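You operate a simulated robot arm through the tools that you are given. There is no shell and no other tool. Be economical: measure what you need, move in short steps, check, and stop when the job is done.

Carry out the task below with a simulated robot arm. There is one attempt and no reset: what you move stays moved.

TASK
On the top track by the rolls, make the seal plate and the green seal change places.
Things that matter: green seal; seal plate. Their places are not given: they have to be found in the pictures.

It is judged by the outcome, as a careful person would: the job done as asked, and still so three seconds after it is handed in. It fails if anything else is knocked over, pushed out of place, dropped, spilled or broken.

THE ROBOT
A 6-joint arm with a two-finger parallel gripper, fixed in place. Base frame: the origin is at the foot of the arm, x ahead of it, y to its left, z up; the work surface is at about z = 600. Lengths are in mm, angles in degrees, forces in N, time in s.
With the tool pointing down near the work surface it reaches from about 120 to 600 mm from the base axis. Its first joint turns from -66.0 to 66.0 degrees. Payload 2.7 kg.
Tool frame: the origin (TCP) lies between the finger pads and is the grasp point; the fingertips stand 23 mm ahead of it; z points along the fingers, y is the line along which they close. The gripper opens to 94 mm. The fingers are 38 mm wide and 10 mm thick; the gripper's body (54 by 96 mm) begins 39 mm behind the TCP.
Orientation is that of the tool frame in the base frame, as a unit quaternion [x, y, z, w]. With the fingers straight down and closing along the base's y, the tool's x points along the base's -x, its y along +y and its z along -z.

THE INTERFACE
- The arm moves only by the tool move_arm. Its argument "targets" is text: rows parted by semicolons, each of 7 numbers parted by spaces: the shift along the tool's x, y, z in units of 40 mm (1.0 is 40 mm), then the turn, a rotation vector about the tool's x, y, z in units of 6 degrees (1.0 is 6 degrees), then the gripper command, from -1 (fully open) to 1 (shut), values between in proportion. In form: tx ty tz ax ay az fingers; .... A call has 1 to 10 rows; each row shifts and turns the commanded pose from where the row before left it, along the tool's axes as they then stand. A call with a number of a shift or a turn outside -1 to 1 is refused whole. A row lasts 0.2 s, in which the tool goes at most 50 mm and 8.6 degrees; a call with a longer step from one row to the next is refused whole, and so is a gripper value outside its range. A pose out of reach is approached as far as the arm can. The call stops where the force on the tool passes 40 N (or 10 N more than at its start, if that is more) or the arm is blocked; 0.2 s more then pass. The fingers move at their own pace (about 45 mm/s each) and stop on an object; they squeeze with about 44 N. The grip force told is the motor's: it shows also when the fingers shut on nothing. Time passes only in rows, and 0.2 s behind the last, so rows that do not move let the fingers close. It gives the time, the measured TCP pose, the force on the tool (base axes), the opening and the grip force at its end, in the units of the frame above (readings bear some noise), and new pictures: "views" is both (left out), scene, wrist or none.
- Cameras (640 x 400 px; columns grow to the right, rows downward): "scene" is fixed at [70.8, -438.5, 1387.6]; the picture's right is [0.76, -0.65, 0.00], its down [-0.48, -0.56, -0.67] and it looks along [0.44, 0.51, -0.74] (base axes); focal length 344 px, centre (320, 200). "wrist" rides on the gripper at [-39, 0, -44] in the tool frame; the picture's right is [0.00, -1.00, 0.00], its down [0.97, 0.00, -0.24] and it looks along [0.24, 0.00, 0.97] (tool axes); focal length 218 px, centre (320, 200).
- point_at(camera, pixels): there is no depth. For up to 12 entries [column, row, z] of the newest picture of that camera ("zoom" is the newest enlarged one), the place [x, y] in the base frame at which the ray of that pixel passes the height z, good to about 2 mm. No time passes.
- inspect(camera, box): a new picture of the part [left, top, right, bottom] of that camera's present view, enlarged. No time passes.
- hand_in(): hands the job in; it is judged then, once.

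Work in short steps. Measure before you move; look again where a grasp or a placing could have gone wrong, and mend it. You have 80 turns and 120 pictures in all, the two below and enlarged ones among them. Open the gripper and draw the arm clear of the work before you hand the job in, unless the task says otherwise; then end with one line.

The tools are called after "Emit:" by a JSON object that holds its "api" and its "payload". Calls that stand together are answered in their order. move_arm: Moves the arm, as the interface text tells. Its arguments: {"type":"object","properties":{"targets":{"type":"string"},"views":{"type":"string","enum":["both","scene","wrist","none"]}},"required":["targets"]} The other tools are called the same way: point_at (camera, pixels) gives the place at which the rays of pixels pass given heights; inspect (camera, box) takes an enlarged picture of a part of a camera's view; hand_in () hands the job in.

At the start:

```text
time: 0.0
tool_pos: [368.9, 57.9, 878.6]
tcp_rot: [0.0, 1.0, 0.0, -0.001]
contact_force: [0.4, -0.4, -0.2]
opening: 93.9
finger_force: 0.1
```

scene: 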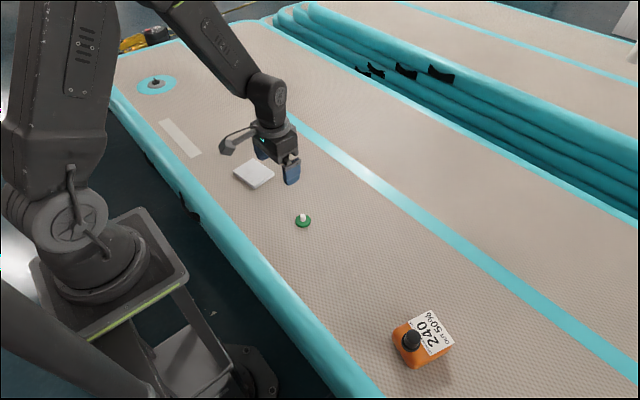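
wrist: 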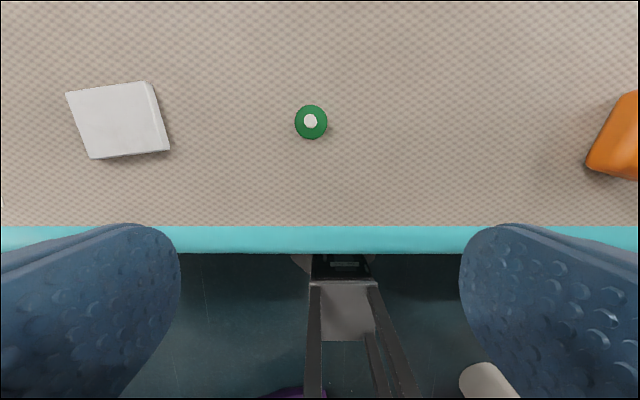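

I see a white square near scene (254,173) and a green disc with a white knob at (303,221). I'll enlarge both and measure them.

Emit:
{"api": "inspect", "payload": {"camera": "scene", "box": [200, 140, 340, 240]}}

Emit:
{"api": "inspect", "payload": {"camera": "wrist", "box": [40, 60, 360, 260]}}

Emit:
{"api": "point_at", "payload": {"camera": "wrist", "pixels": [[66, 94, 620], [148, 82, 620], [169, 150, 600], [90, 159, 620], [311, 122, 600], [295, 122, 600], [328, 122, 600], [310, 121, 620], [154, 84, 600], [160, 148, 620], [320, 227, 600]]}}

Emit:
{"api": "point_at", "payload": {"camera": "scene", "pixels": [[303, 222, 600], [303, 217, 620], [233, 174, 620], [254, 159, 620], [274, 173, 620], [254, 188, 600], [412, 345, 640], [156, 84, 600]]}}

```text
4.00 times, centred on (270, 190) of scene
```

zoom: 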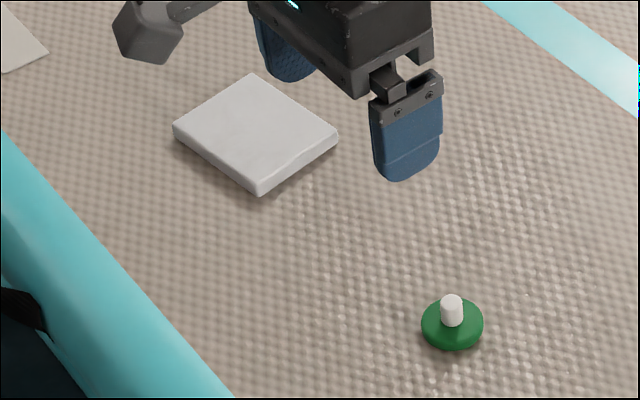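

```text
2.00 times, centred on (200, 160) of wrist
```

zoom: 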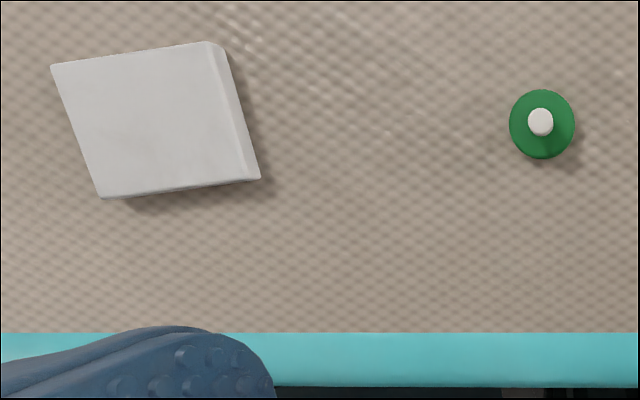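

```text
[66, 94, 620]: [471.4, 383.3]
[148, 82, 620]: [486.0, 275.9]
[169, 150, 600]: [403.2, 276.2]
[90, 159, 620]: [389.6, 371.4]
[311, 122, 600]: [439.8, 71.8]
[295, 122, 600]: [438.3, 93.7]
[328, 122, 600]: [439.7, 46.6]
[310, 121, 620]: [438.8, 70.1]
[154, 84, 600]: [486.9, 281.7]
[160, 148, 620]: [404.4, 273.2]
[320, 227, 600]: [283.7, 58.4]
```

```text
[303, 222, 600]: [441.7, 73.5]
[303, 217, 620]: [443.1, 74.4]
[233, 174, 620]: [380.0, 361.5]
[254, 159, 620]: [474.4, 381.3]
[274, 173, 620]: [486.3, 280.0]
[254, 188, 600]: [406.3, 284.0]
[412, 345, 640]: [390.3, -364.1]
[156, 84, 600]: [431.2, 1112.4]
```

The plate is roughly 85–108 mm, close to the gripper's limit. I'll move over it for a straight-down view.

Emit:
{"api": "move_arm", "payload": {"targets": "-0.3 1 0 0 0 0 -1; -0.3 1 0 0 0 0 -1; -0.3 1 0 0 0 0 -1; -0.3 1 0 0 0 0 -1; -0.3 1 0 0 0 0 -1; 0 1 0.5 0 0 0 -1; 0 0.7 0.5 0 0 0 -1; 0 0 0 0 0 0 -1"}}

```text
time: 1.8
tool_pos: [431.2, 325.0, 838.6]
tcp_rot: [-0.001, 1.0, 0.0, 0.0]
contact_force: [-0.5, -0.3, 0.5]
opening: 94.1
finger_force: 0.0
```

scene: 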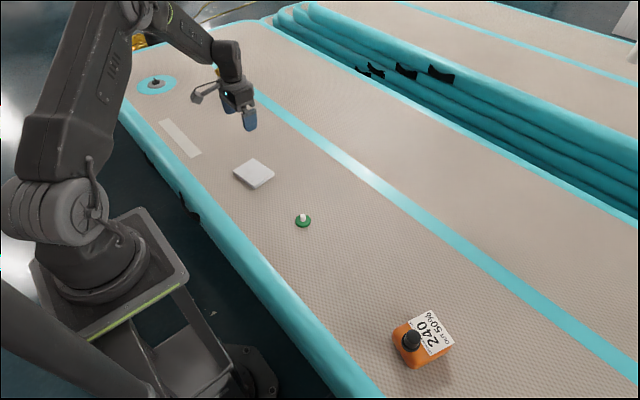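
wrist: 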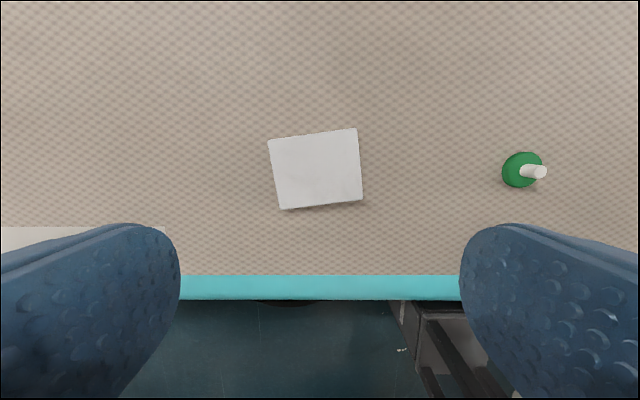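

Emit:
{"api": "inspect", "payload": {"camera": "wrist", "box": [240, 100, 400, 240]}}

Emit:
{"api": "point_at", "payload": {"camera": "wrist", "pixels": [[268, 142, 615], [355, 129, 615], [361, 199, 615], [281, 209, 615], [316, 170, 615], [540, 172, 622], [522, 170, 605]]}}

Emit:
{"api": "inspect", "payload": {"camera": "scene", "box": [220, 150, 330, 230]}}

```text
2.86 times, centred on (320, 170) of wrist
```

zoom: 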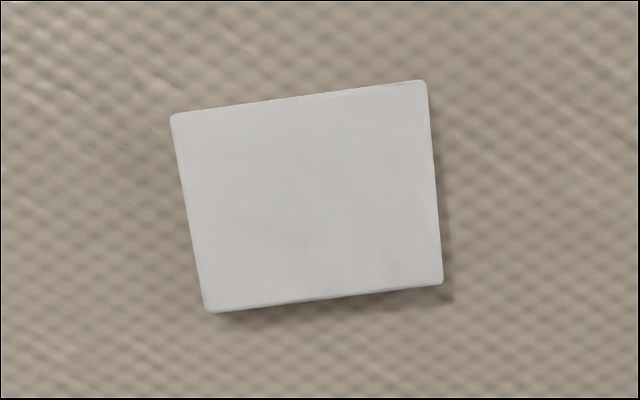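

```text
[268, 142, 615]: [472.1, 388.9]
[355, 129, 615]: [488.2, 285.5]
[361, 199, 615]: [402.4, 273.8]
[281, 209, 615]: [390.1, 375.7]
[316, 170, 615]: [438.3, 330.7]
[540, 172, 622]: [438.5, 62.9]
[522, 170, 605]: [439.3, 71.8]
```

```text
5.00 times, centred on (275, 190) of scene
```

zoom: 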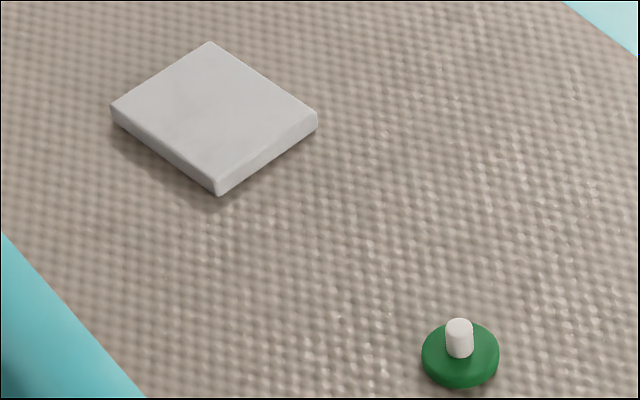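

Emit:
{"api": "inspect", "payload": {"camera": "wrist", "box": [480, 130, 576, 190]}}

```text
6.67 times, centred on (528, 160) of wrist
```

zoom: 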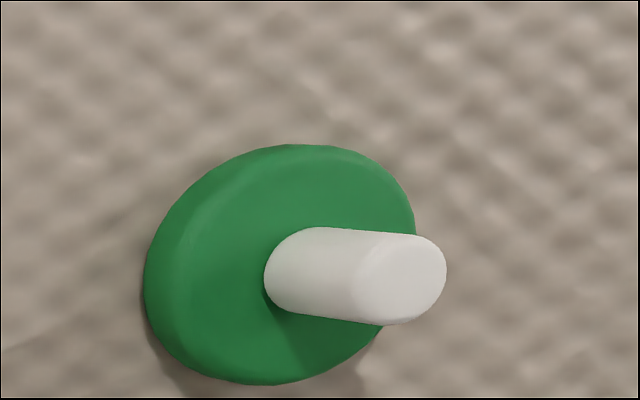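

Emit:
{"api": "point_at", "payload": {"camera": "zoom", "pixels": [[405, 279, 600], [405, 279, 620], [405, 279, 630], [310, 271, 600], [310, 271, 610], [145, 280, 600], [415, 225, 608]]}}

Emit:
{"api": "move_arm", "payload": {"targets": "0 -1 0.3 0 0 0 -1; 0 -1 0.3 0 0 0 -1; 0 -1 0.3 0 0 0 -1; 0 -1 0.3 0 0 0 -1; 0 -1 0.3 0 0 0 -1; -0.2 -1 0.3 0 0 0 -1; 0 -0.34 0.3 0 0 0 -1; 0 0 0 0 0 0 -1"}}

```text
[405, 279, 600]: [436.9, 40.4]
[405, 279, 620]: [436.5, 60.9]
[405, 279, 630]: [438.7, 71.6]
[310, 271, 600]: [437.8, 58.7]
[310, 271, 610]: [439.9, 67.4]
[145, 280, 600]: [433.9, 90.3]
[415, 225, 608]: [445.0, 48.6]
```

```text
time: 3.6
tool_pos: [438.0, 71.2, 752.2]
tcp_rot: [0.0, 1.0, 0.0, -0.001]
contact_force: [-0.4, -0.4, -0.6]
opening: 93.8
finger_force: 0.1
```

scene: 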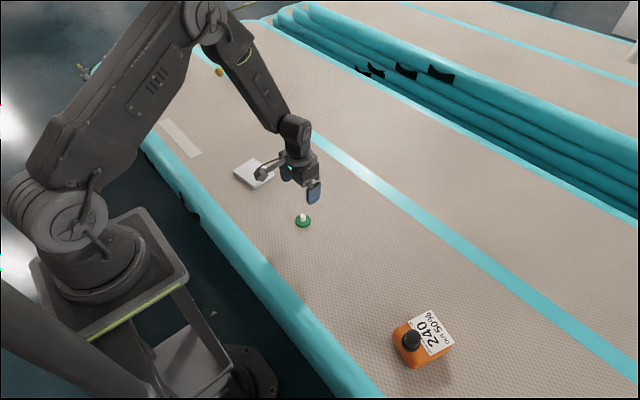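
wrist: 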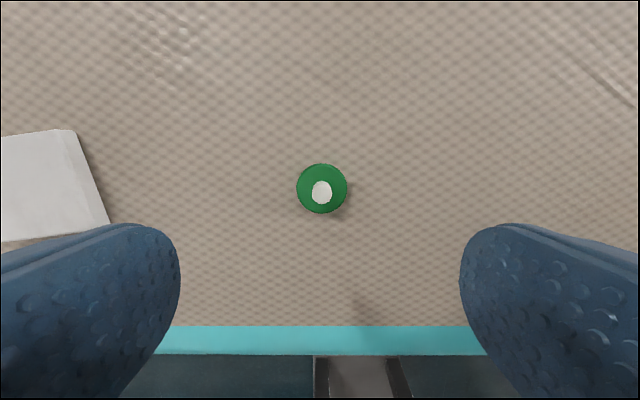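

Emit:
{"api": "point_at", "payload": {"camera": "wrist", "pixels": [[321, 193, 630], [322, 189, 606], [297, 189, 604], [347, 189, 604], [322, 164, 606], [322, 214, 606]]}}

```text
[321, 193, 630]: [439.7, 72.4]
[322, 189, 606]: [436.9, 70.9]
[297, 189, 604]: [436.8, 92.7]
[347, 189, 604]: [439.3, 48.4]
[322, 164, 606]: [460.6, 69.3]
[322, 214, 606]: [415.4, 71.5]
```

Seal centre is about (438.5, 71), disc top about 612 and knob top about 630. I'll descend so the tips straddle the knob at z≈615, then close.

Emit:
{"api": "move_arm", "payload": {"targets": "0 0 0.7 0 0 0 -0.4; 0 0 0.7 0 0 0 -0.4; 0 0 0.7 0 0 0 -0.4; 0 0 0.5 0 0 0 -0.4; 0 0 0.25 0 0 0 -0.4; 0 0 0 0 0 0 -0.4"}}

```text
time: 5.0
tool_pos: [437.9, 72.2, 640.0]
tcp_rot: [0.0, 1.0, 0.0, 0.0]
contact_force: [0.6, -0.4, -0.3]
opening: 65.6
finger_force: 0.1
```

scene: 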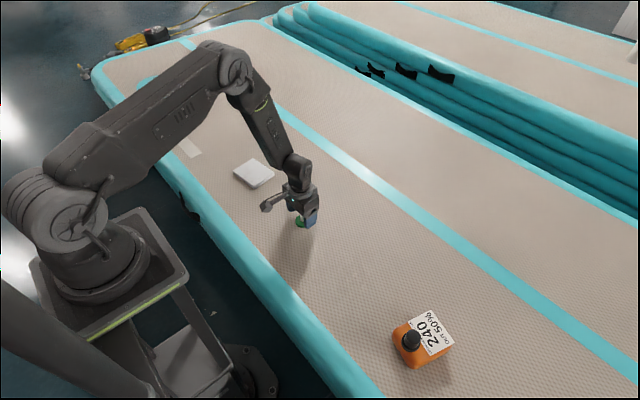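
wrist: 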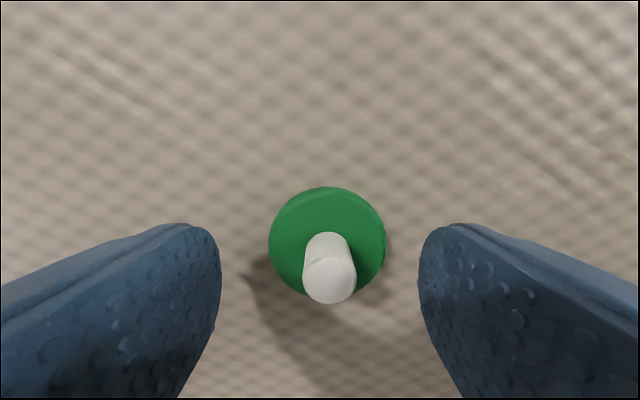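

Emit:
{"api": "move_arm", "payload": {"targets": "0 -0.04 0.05 0 0 0 -0.2; 0 0 0 0 0 0 0.2; 0 0 0 0 0 0 0.6; 0 0 0 0 0 0 1; 0 0 0 0 0 0 1; 0 0 0 0 0 0 1", "views": "wrist"}}

```text
time: 6.4
tool_pos: [438.9, 72.0, 638.4]
tcp_rot: [0.0, 1.0, 0.001, 0.0]
contact_force: [0.3, 0.2, -0.4]
opening: 14.3
finger_force: 44.3
```

wrist: 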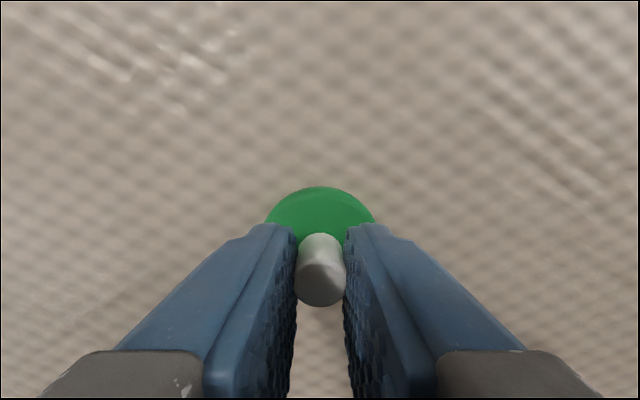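

Knob is gripped (opening 14.3). I'll lift it and carry it to a temporary spot at y≈-78.

Emit:
{"api": "move_arm", "payload": {"targets": "0 0 -0.5 0 0 0 1; 0 0 -0.5 0 0 0 1; 0 -0.75 0 0 0 0 1; 0 -0.75 0 0 0 0 1; 0 -0.75 0 0 0 0 1; 0 -0.75 0 0 0 0 1; 0 -0.75 0 0 0 0 1; 0 0 0 0 0 0 1; 0 0 0.5 0 0 0 1; 0 0 0.4 0 0 0 1"}}

```text
time: 8.6
tool_pos: [437.5, -80.0, 642.2]
tcp_rot: [0.001, 1.0, 0.0, 0.0]
contact_force: [-0.2, 1.0, -0.3]
opening: 14.2
finger_force: 43.9
```

scene: 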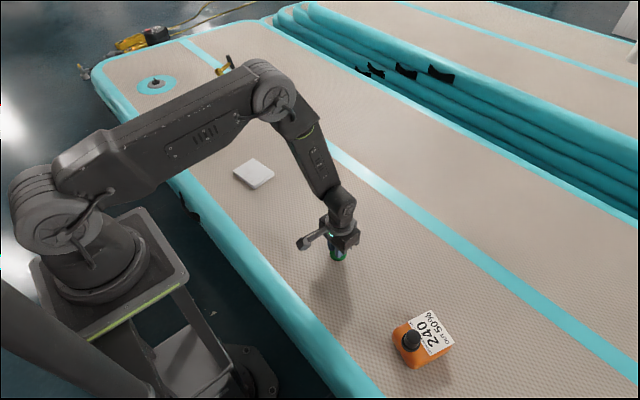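
wrist: 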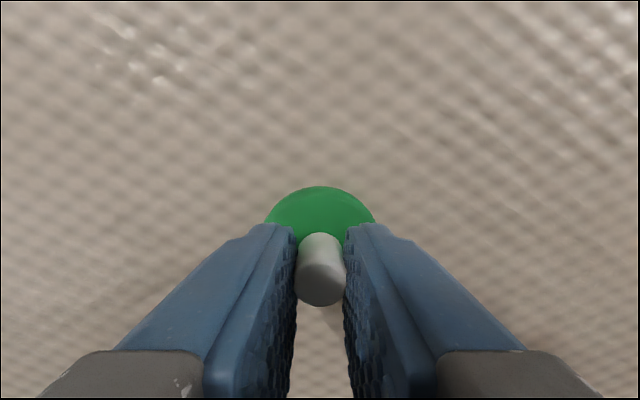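

Emit:
{"api": "move_arm", "payload": {"targets": "0 0 0.05 0 0 0 1; 0 0 0.05 0 0 0 1; 0 0 0 0 0 0 1", "views": "none"}}

```text
time: 9.4
tool_pos: [438.0, -79.1, 638.7]
tcp_rot: [0.0, 1.0, 0.0, 0.0]
contact_force: [1.0, -0.2, 0.1]
opening: 14.1
finger_force: 44.5
```

Now at the same height as the grasp. I'll release, rise, and travel over to the plate.

Emit:
{"api": "move_arm", "payload": {"targets": "0 0 0 0 0 0 0.4; 0 0 0 0 0 0 0; 0 0 0 0 0 0 -0.3; 0 0 -0.5 0 0 0 -0.3; 0 0 -1 0 0 0 -0.6; 0 0 -1 0 0 0 -1; 0 1 -0.3 0 0 0 -1; 0 1 0 0 0 0 -1; 0 1 0 0 0 0 -1; 0 0 0 0 0 0 -1"}}

Emit:
{"api": "move_arm", "payload": {"targets": "0 1 0 0 0 0 -1; 0 1 0 0 0 0 -1; 0 1 0 0 0 0 -1; 0 1 0 0 0 0 -1; 0 1 0 0 0 0 -1; 0 1 0 0 0 0 -1; 0 1 0 0 0 0 -1; 0 0.25 0 0 0 0 -1; 0 0 0 0 0 0 -1", "views": "none"}}

Emit:
{"api": "move_arm", "payload": {"targets": "0 0 0 0 0 1 -1; 0 0 0 0 0 1 -1; 0 0 0 0 0 1 -1; 0 0 0 0 0 1 -1; 0 0 0 0 0 1 -1; 0 0 0 0 0 1 -1; 0 0 0 0 0 1 -1", "views": "none"}}

Emit:
{"api": "move_arm", "payload": {"targets": "0 0 0 0 0 1 -1; 0 0 0 0 0 1 -1; 0 0 0 0 0 1 -1; 0 0 0 0 0 1 -1; 0 0 0 0 0 1 -1; 0 0 0 0 0 1 -1; 0 0 0 0 0 0.67 -1; 0 0 0 0 0 0 -1"}}

```text
time: 11.6
tool_pos: [436.5, 40.7, 749.5]
tcp_rot: [0.0, 1.0, -0.001, 0.0]
contact_force: [0.0, -0.7, -0.8]
opening: 94.1
finger_force: 0.1
```

scene: 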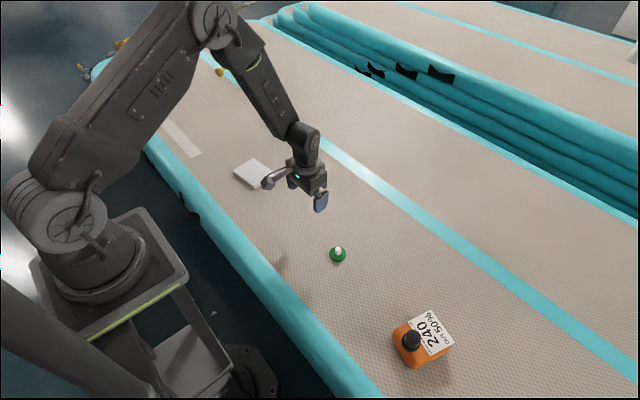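
wrist: 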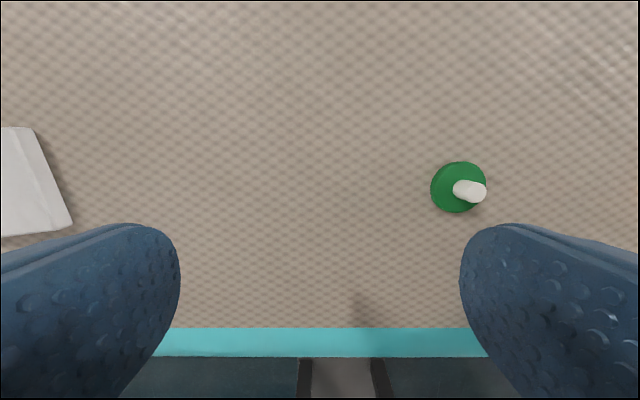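

```text
time: 13.6
tool_pos: [437.9, 330.2, 749.6]
tcp_rot: [0.0, 1.0, 0.0, 0.0]
contact_force: [-0.9, -0.2, -0.2]
opening: 93.8
finger_force: 0.1
```

```text
time: 15.2
tool_pos: [437.0, 329.1, 749.7]
tcp_rot: [0.36, 0.933, 0.0, 0.0]
contact_force: [-0.7, -0.3, 0.9]
opening: 93.8
finger_force: 0.0
```

```text
time: 17.0
tool_pos: [437.7, 329.3, 750.5]
tcp_rot: [0.656, 0.754, 0.0, 0.0]
contact_force: [-0.5, 0.0, 0.1]
opening: 94.1
finger_force: 0.1
```

scene: 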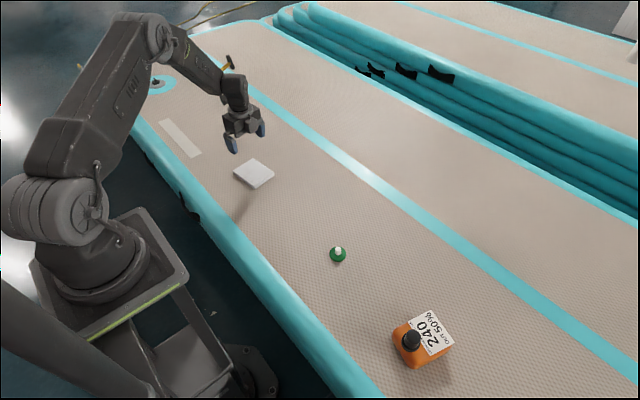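
wrist: 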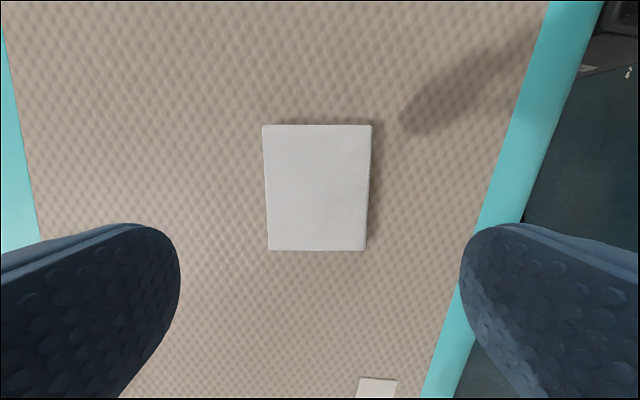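

Emit:
{"api": "inspect", "payload": {"camera": "wrist", "box": [240, 100, 400, 270]}}

Emit:
{"api": "point_at", "payload": {"camera": "wrist", "pixels": [[262, 125, 615], [371.5, 125, 615], [366, 250, 615], [268, 250, 615]]}}

```text
2.35 times, centred on (320, 185) of wrist
```

zoom: 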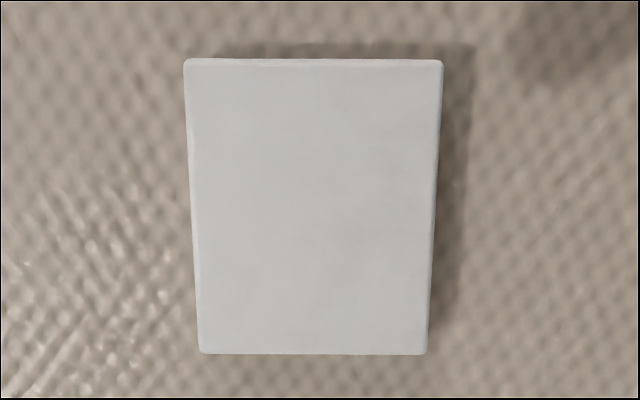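

```text
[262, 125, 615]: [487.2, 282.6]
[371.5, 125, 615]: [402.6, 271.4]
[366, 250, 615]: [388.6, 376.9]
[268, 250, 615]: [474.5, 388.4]
```

Plate centre is (438, 330), 85 mm wide across the grip and aligned. It sits about 2.5 mm towards +tool y, so I'll correct 2 mm, descend to just above it and recheck.

Emit:
{"api": "move_arm", "payload": {"targets": "0 0.05 0.7 0 0 0 -1; 0 0 0.7 0 0 0 -1; 0 0 0.7 0 0 0 -1; 0 0 0.35 0 0 0 -1; 0 0 0 0 0 0 -1"}}

Emit:
{"api": "inspect", "payload": {"camera": "scene", "box": [210, 120, 310, 200]}}

```text
time: 18.2
tool_pos: [440.8, 331.2, 652.2]
tcp_rot: [0.656, 0.755, -0.001, 0.001]
contact_force: [0.6, 0.2, 0.0]
opening: 93.8
finger_force: 0.0
```

scene: 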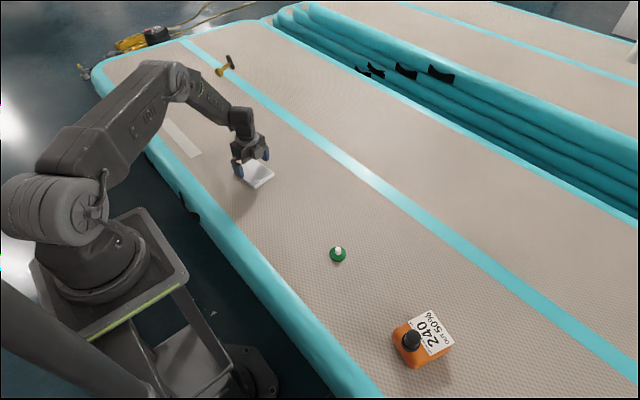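
wrist: 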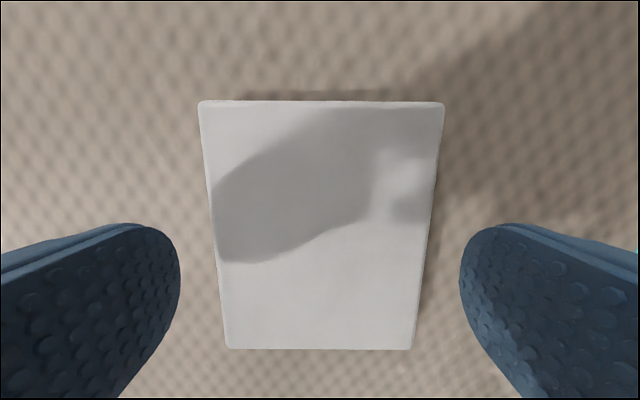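

```text
5.00 times, centred on (260, 160) of scene
```

zoom: 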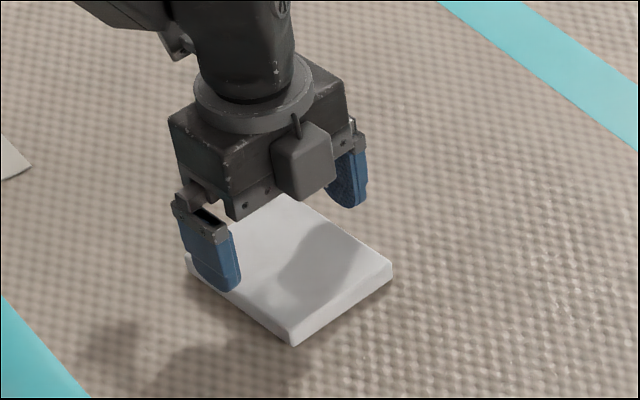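

Plate spans columns 198–443, mid 320.5, so it is centred. I'll lower the tips to about z=603 in small steps.

Emit:
{"api": "move_arm", "payload": {"targets": "0 0 0.2 0 0 0 -1; 0 0 0.2 0 0 0 -1; 0 0 0.15 0 0 0 -1; 0 0 0.1 0 0 0 -1; 0 0 0 0 0 0 -1"}}

```text
time: 19.4
tool_pos: [439.8, 331.5, 626.8]
tcp_rot: [0.656, 0.755, -0.001, -0.001]
contact_force: [0.2, 0.9, 0.4]
opening: 93.9
finger_force: 0.1
```

scene: 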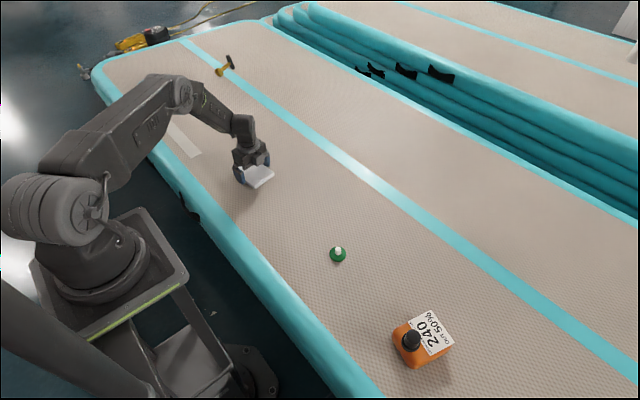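
wrist: 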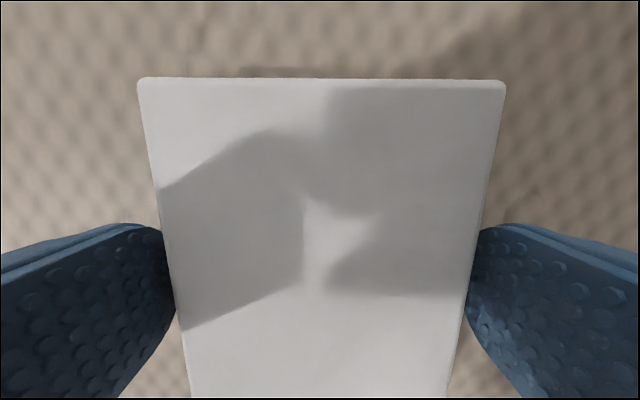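

Fingers are on both sides with no contact. Closing.

Emit:
{"api": "move_arm", "payload": {"targets": "0 0 0.02 0 0 0 -0.8; 0 0 0 0 0 0 0; 0 0 0 0 0 0 1; 0 0 0 0 0 0 1; 0 0 0 0 0 0 1", "views": "none"}}

Emit:
{"api": "move_arm", "payload": {"targets": "0 0 -0.3 0 0 0 1; 0 0 -0.5 0 0 0 1; 0 0 -0.5 0 0 0 1; 0 0 0 0 0 0 1"}}

```text
time: 20.6
tool_pos: [440.6, 331.0, 626.7]
tcp_rot: [0.656, 0.755, 0.0, 0.0]
contact_force: [-3.1, -3.4, 15.1]
opening: 87.5
finger_force: 44.3
```

```text
time: 21.6
tool_pos: [440.8, 331.0, 678.0]
tcp_rot: [0.656, 0.755, 0.0, 0.0]
contact_force: [0.6, -0.7, -2.1]
opening: 87.2
finger_force: 43.8
```

scene: 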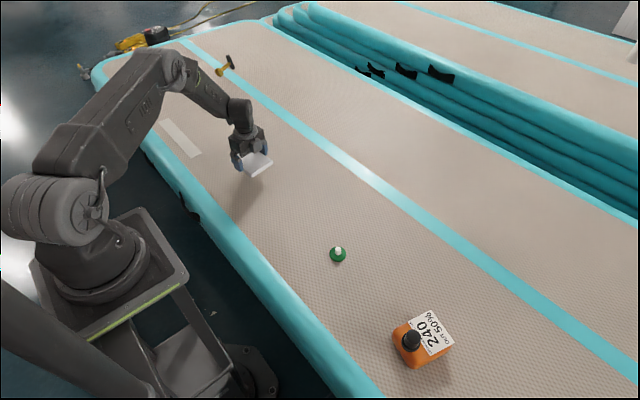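
wrist: 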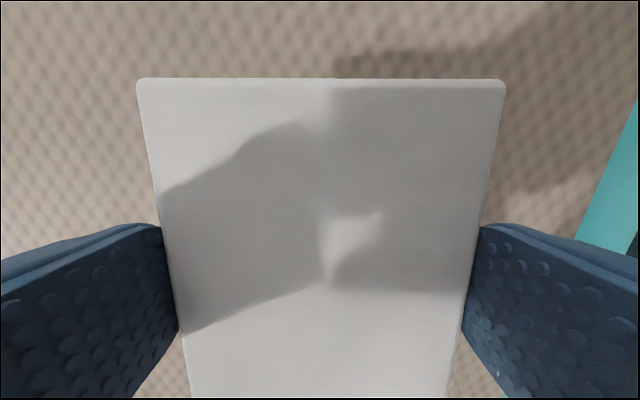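

Plate is lifted and held level. I'll carry it to the seal's original spot, about (439, 71).

Emit:
{"api": "move_arm", "payload": {"targets": "-0.5 -0.07 0 0 0 0 1; -0.85 -0.123 0 0 0 0 1; -0.85 -0.123 0 0 0 0 1; -0.85 -0.123 0 0 0 0 1; -0.85 -0.123 0 0 0 0 1; -0.85 -0.123 0 0 0 0 1; -0.85 -0.123 0 0 0 0 1; -0.82 -0.122 0 0 0 0 1; 0 0 0 0 0 0 1; 0 0 0 0 0 0 1"}}

```text
time: 23.8
tool_pos: [438.3, 71.3, 678.3]
tcp_rot: [0.656, 0.755, 0.0, 0.0]
contact_force: [0.1, -0.2, -1.3]
opening: 87.4
finger_force: 43.8
```

scene: 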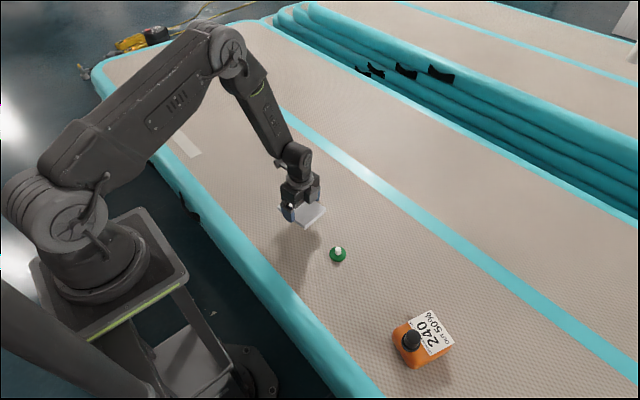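
wrist: 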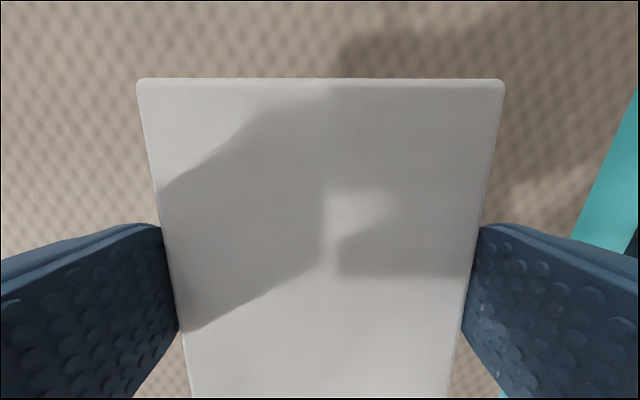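

Emit:
{"api": "move_arm", "payload": {"targets": "0 0 0.5 0 0 0 1; 0 0 0.4 0 0 0 1; 0 0 0.25 0 0 0 1; 0 0 0.08 0 0 0 1; 0 0 0.04 0 0 0 1; 0 0 0 0 0 0 1"}}

```text
time: 25.2
tool_pos: [438.1, 70.9, 626.7]
tcp_rot: [0.656, 0.755, 0.0, 0.0]
contact_force: [0.4, -0.2, -1.8]
opening: 87.2
finger_force: 44.4
```

scene: 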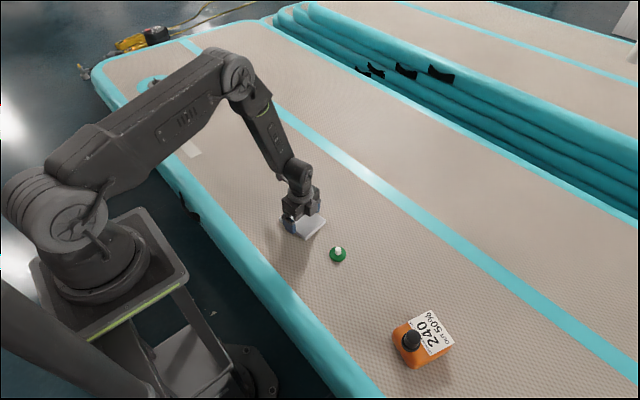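
wrist: 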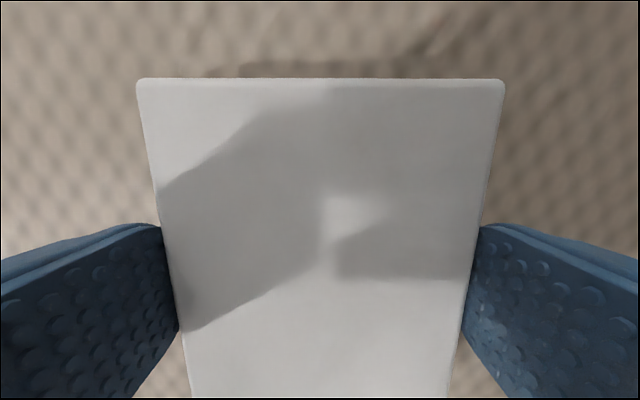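

The force reading still shows the plate's weight, so I'll ease down another 1–2 mm before opening.

Emit:
{"api": "move_arm", "payload": {"targets": "0 0 0.03 0 0 0 1; 0 0 0 0 0 0 1", "views": "none"}}

```text
time: 25.8
tool_pos: [438.1, 71.4, 626.8]
tcp_rot: [0.656, 0.755, 0.0, 0.0]
contact_force: [-5.0, -0.5, 13.2]
opening: 87.5
finger_force: 44.0
```

Contact at +13 N, so the plate is seated. Opening and rising.

Emit:
{"api": "move_arm", "payload": {"targets": "0 0 0 0 0 0 -1; 0 0 0 0 0 0 -1; 0 0 -0.2 0 0 0 -1; 0 0 -0.5 0 0 0 -1; 0 0 -1 0 0 0 -1; 0 0 -1 0 0 0 -1; 0 0 -0.4 0 0 0 -1; 0 0 0 0 0 0 -1"}}

```text
time: 27.6
tool_pos: [438.9, 72.7, 751.4]
tcp_rot: [0.656, 0.755, 0.0, -0.001]
contact_force: [-0.4, -0.6, -0.2]
opening: 93.9
finger_force: 0.1
```

scene: 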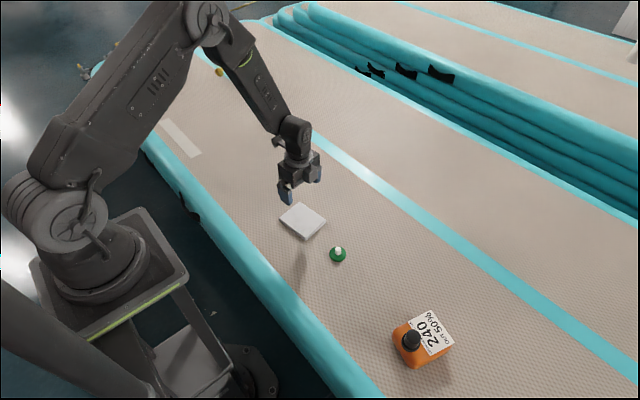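
wrist: 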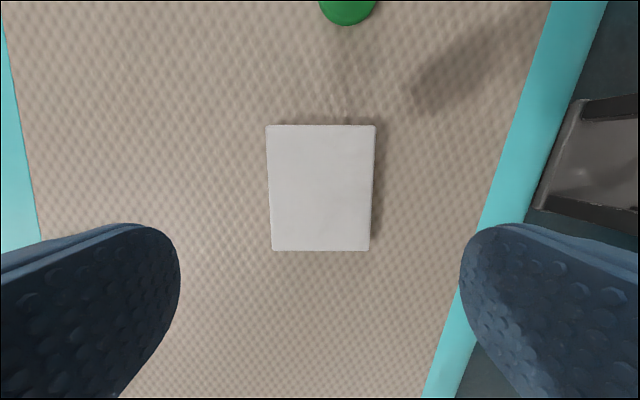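

Emit:
{"api": "point_at", "payload": {"camera": "wrist", "pixels": [[266, 125, 615], [376, 125, 615], [370, 250, 615], [272, 250, 615]]}}

Emit:
{"api": "move_arm", "payload": {"targets": "-0.8 -0.116 0.2 0 0 0 -1; -0.8 -0.116 0.2 0 0 0 -1; -0.8 -0.116 0.2 0 0 0 -1; -0.8 -0.116 0.2 0 0 0 -1; -0.54 -0.076 0 0 0 0 -0.4; 0 0 0 0 0 0 -0.4"}}

```text
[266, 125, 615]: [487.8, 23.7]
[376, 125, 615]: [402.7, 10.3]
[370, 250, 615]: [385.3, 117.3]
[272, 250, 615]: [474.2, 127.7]
```

```text
time: 29.0
tool_pos: [437.0, -79.5, 718.4]
tcp_rot: [0.656, 0.755, 0.0, 0.001]
contact_force: [0.2, 0.0, -0.3]
opening: 66.0
finger_force: 0.1
```

scene: 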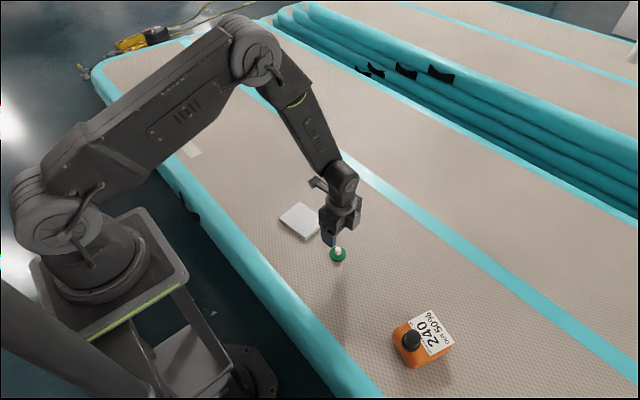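
wrist: 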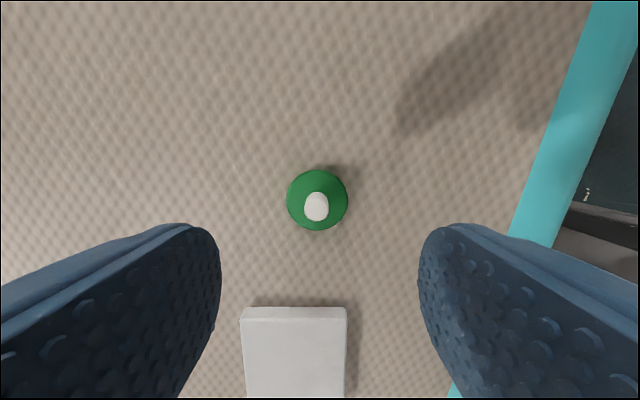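

Plate landed centred at about (437.5, 70). The seal is lined up, with its knob at column 316; I'll descend to the same grasp height as before.

Emit:
{"api": "move_arm", "payload": {"targets": "0 0.04 0.7 0 0 0 -0.4; 0 0 0.7 0 0 0 -0.4; 0 0 0.4 0 0 0 -0.4; 0 0 0.15 0 0 0 -0.4; 0 0 0.05 0 0 0 -0.4; 0 0 0 0 0 0 -0.4", "views": "wrist"}}

```text
time: 30.4
tool_pos: [438.5, -79.4, 636.4]
tcp_rot: [0.656, 0.754, 0.0, 0.001]
contact_force: [-0.1, -0.5, -0.1]
opening: 65.8
finger_force: 0.0
```

wrist: 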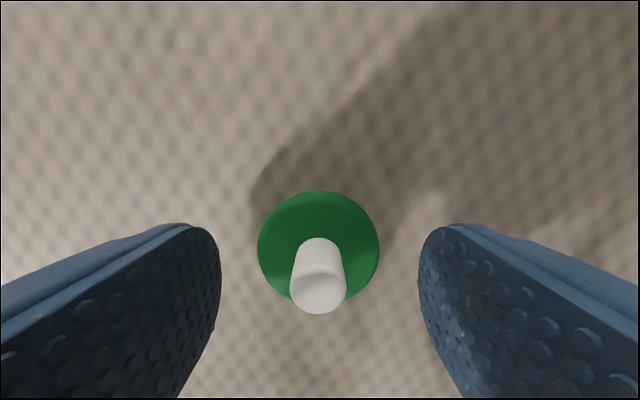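

Emit:
{"api": "move_arm", "payload": {"targets": "0 0 -0.05 0 0 0 -0.2; 0 0 0 0 0 0 0.2; 0 0 0 0 0 0 0.6; 0 0 0 0 0 0 1; 0 0 0 0 0 0 1; 0 0 0 0 0 0 1", "views": "wrist"}}

```text
time: 31.8
tool_pos: [439.9, -78.7, 639.4]
tcp_rot: [0.657, 0.754, 0.0, 0.0]
contact_force: [-0.2, -0.4, 2.2]
opening: 12.4
finger_force: 44.1
```

wrist: 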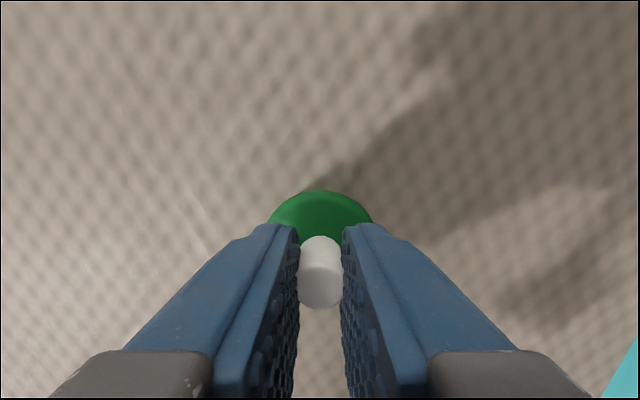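

Gripped. Lifting 80 mm, then carrying it over the plate to its original place, about (438, 330).

Emit:
{"api": "move_arm", "payload": {"targets": "0 0 -0.5 0 0 0 1; 0 0 -0.8 0 0 0 1; 0 0 -0.7 0 0 0 1; 0 0 0 0 0 0 1; 0.92 0.127 0 0 0 0 1; 0.92 0.127 0 0 0 0 1; 0.92 0.127 0 0 0 0 1; 0.92 0.127 0 0 0 0 1; 0.92 0.127 0 0 0 0 1; 0 0 0 0 0 0 1", "views": "scene"}}

Emit:
{"api": "move_arm", "payload": {"targets": "0.92 0.127 0 0 0 0 1; 0.92 0.127 0 0 0 0 1; 0.92 0.127 0 0 0 0 1; 0.92 0.127 0 0 0 0 1; 0.92 0.127 0 0 0 0 1; 0.92 0.127 0 0 0 0 1; 0 0 0 0 0 0 1; 0 0 0 0 0 0 1"}}

```text
time: 34.0
tool_pos: [440.5, 107.1, 719.5]
tcp_rot: [0.656, 0.755, 0.0, 0.0]
contact_force: [-0.1, 0.2, 0.4]
opening: 14.1
finger_force: 44.2
```

scene: 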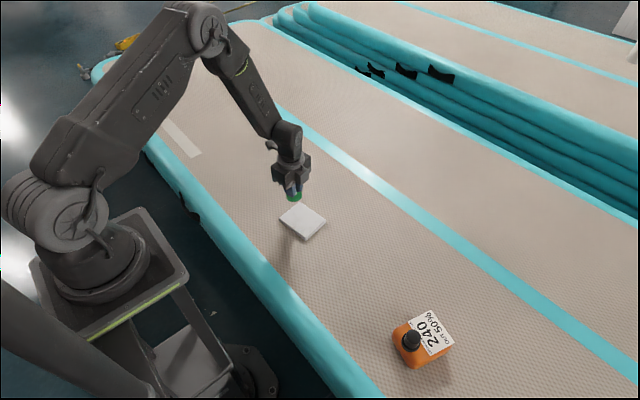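

```text
time: 35.8
tool_pos: [438.3, 329.4, 719.3]
tcp_rot: [0.656, 0.755, 0.0, 0.001]
contact_force: [-0.5, 0.5, 0.1]
opening: 14.3
finger_force: 43.7
```

scene: 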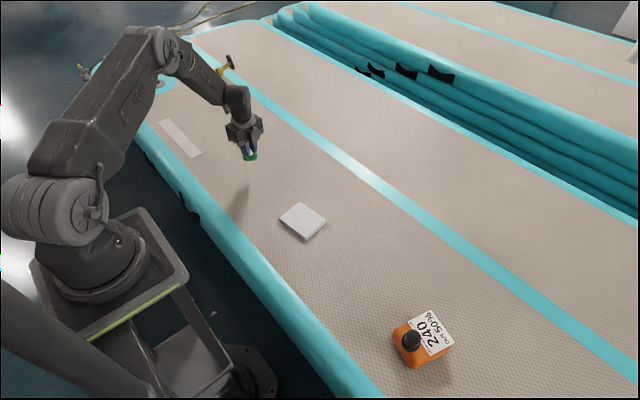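
wrist: 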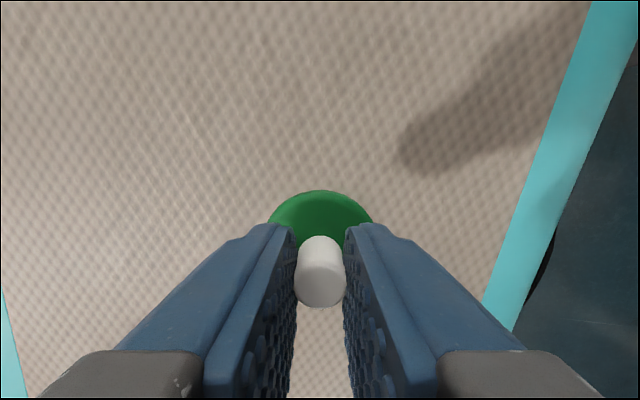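

At (438, 329.5). I'll lower 80 mm to the grasp height.

Emit:
{"api": "move_arm", "payload": {"targets": "0 0 0.7 0 0 0 1; 0 0 0.7 0 0 0 1; 0 0 0.4 0 0 0 1; 0 0 0.12 0 0 0 1; 0 0 0.05 0 0 0 1; 0 0 0 0 0 0 1"}}

```text
time: 37.2
tool_pos: [440.9, 329.2, 640.7]
tcp_rot: [0.656, 0.755, 0.0, 0.0]
contact_force: [-0.4, 0.8, -0.3]
opening: 14.2
finger_force: 44.1
```

scene: 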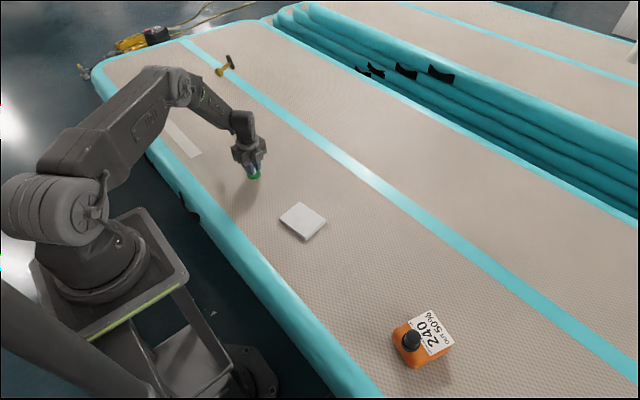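
wrist: 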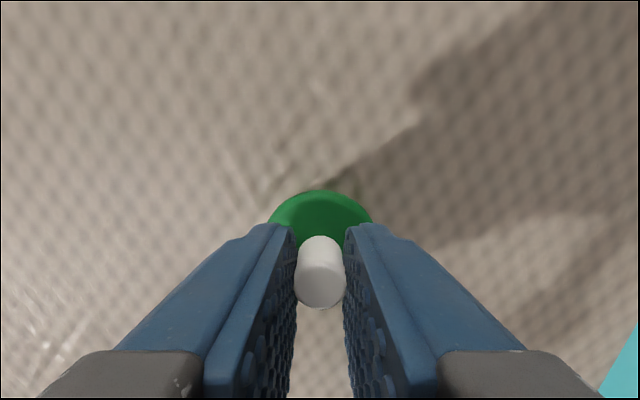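

Emit:
{"api": "move_arm", "payload": {"targets": "0 0 0.03 0 0 0 1; 0 0 0 0 0 0 1", "views": "none"}}

```text
time: 37.8
tool_pos: [440.0, 328.9, 639.7]
tcp_rot: [0.656, 0.755, 0.0, 0.001]
contact_force: [0.1, -0.9, -0.2]
opening: 14.2
finger_force: 43.9
```

Emit:
{"api": "move_arm", "payload": {"targets": "0 0 0.03 0 0 0 1; 0 0 0 0 0 0 1", "views": "none"}}

```text
time: 38.4
tool_pos: [438.2, 329.2, 639.2]
tcp_rot: [0.656, 0.755, 0.0, 0.0]
contact_force: [-3.4, -1.5, 8.5]
opening: 14.5
finger_force: 44.5
```

Contact at +8.5 N, so the seal is seated. Releasing, rising and drawing clear.

Emit:
{"api": "move_arm", "payload": {"targets": "0 0 0 0 0 0 0.5; 0 0 0 0 0 0 0; 0 0 0 0 0 0 -0.4; 0 0 0 0 0 0 -0.4; 0 0 -0.5 0 0 0 -0.4; 0 0 -1 0 0 0 -0.6; 0 0 -1 0 0 0 -1; 0 0 -1 0 0 0 -1; 0 0 -0.8 0 0 0 -1; 0 0 0 0 0 0 -1"}}

```text
time: 40.6
tool_pos: [436.9, 325.5, 811.5]
tcp_rot: [0.656, 0.755, 0.001, 0.0]
contact_force: [-0.3, -0.4, -0.5]
opening: 93.9
finger_force: 0.0
```

scene: 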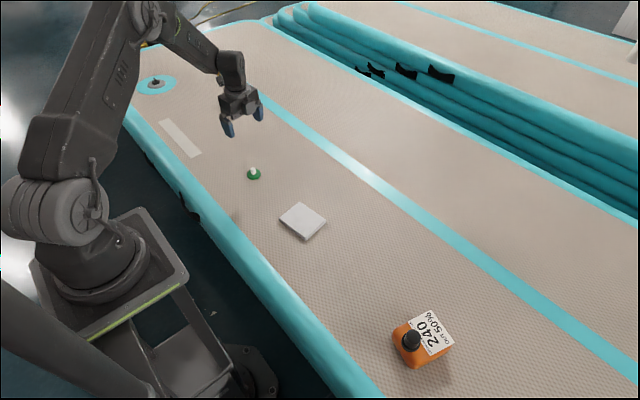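
wrist: 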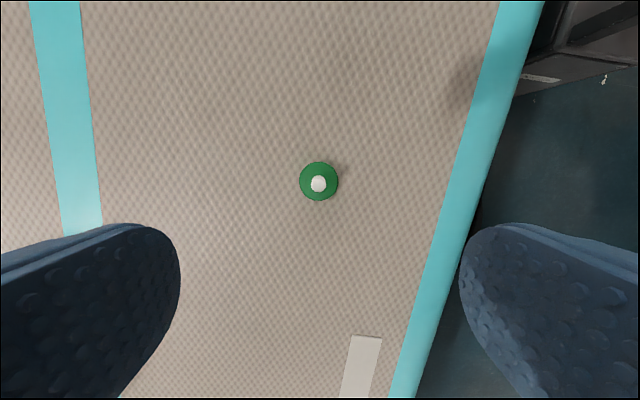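

Emit:
{"api": "point_at", "payload": {"camera": "wrist", "pixels": [[319, 182, 606], [318.5, 184, 630]]}}

Emit:
{"api": "point_at", "payload": {"camera": "scene", "pixels": [[254, 174.5, 606], [303, 220, 615]]}}

Emit:
{"api": "inspect", "payload": {"camera": "scene", "box": [220, 150, 340, 250]}}

```text
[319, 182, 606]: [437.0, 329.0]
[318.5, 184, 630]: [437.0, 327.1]
```

```text
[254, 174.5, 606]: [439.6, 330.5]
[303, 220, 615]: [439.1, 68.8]
```

```text
4.00 times, centred on (280, 200) of scene
```

zoom: 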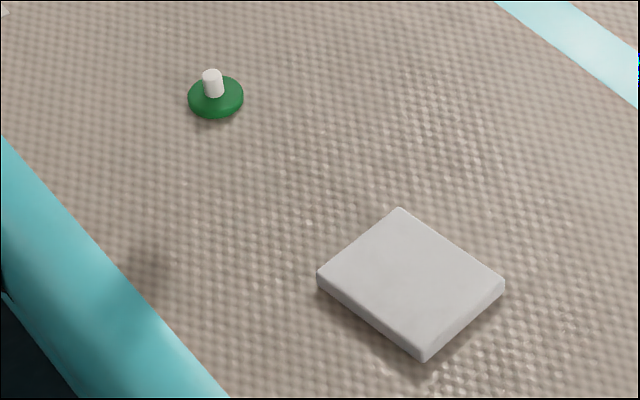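

Both pieces stand flat in each other's places to within about 2 mm, nothing else has moved, and the arm is clear and open.

Emit:
{"api": "hand_in", "payload": {}}

```text
The job is handed in.
```

The seal plate and the green seal have changed places on the top track, each within about 2 mm of where the other one was, and the job is handed in.
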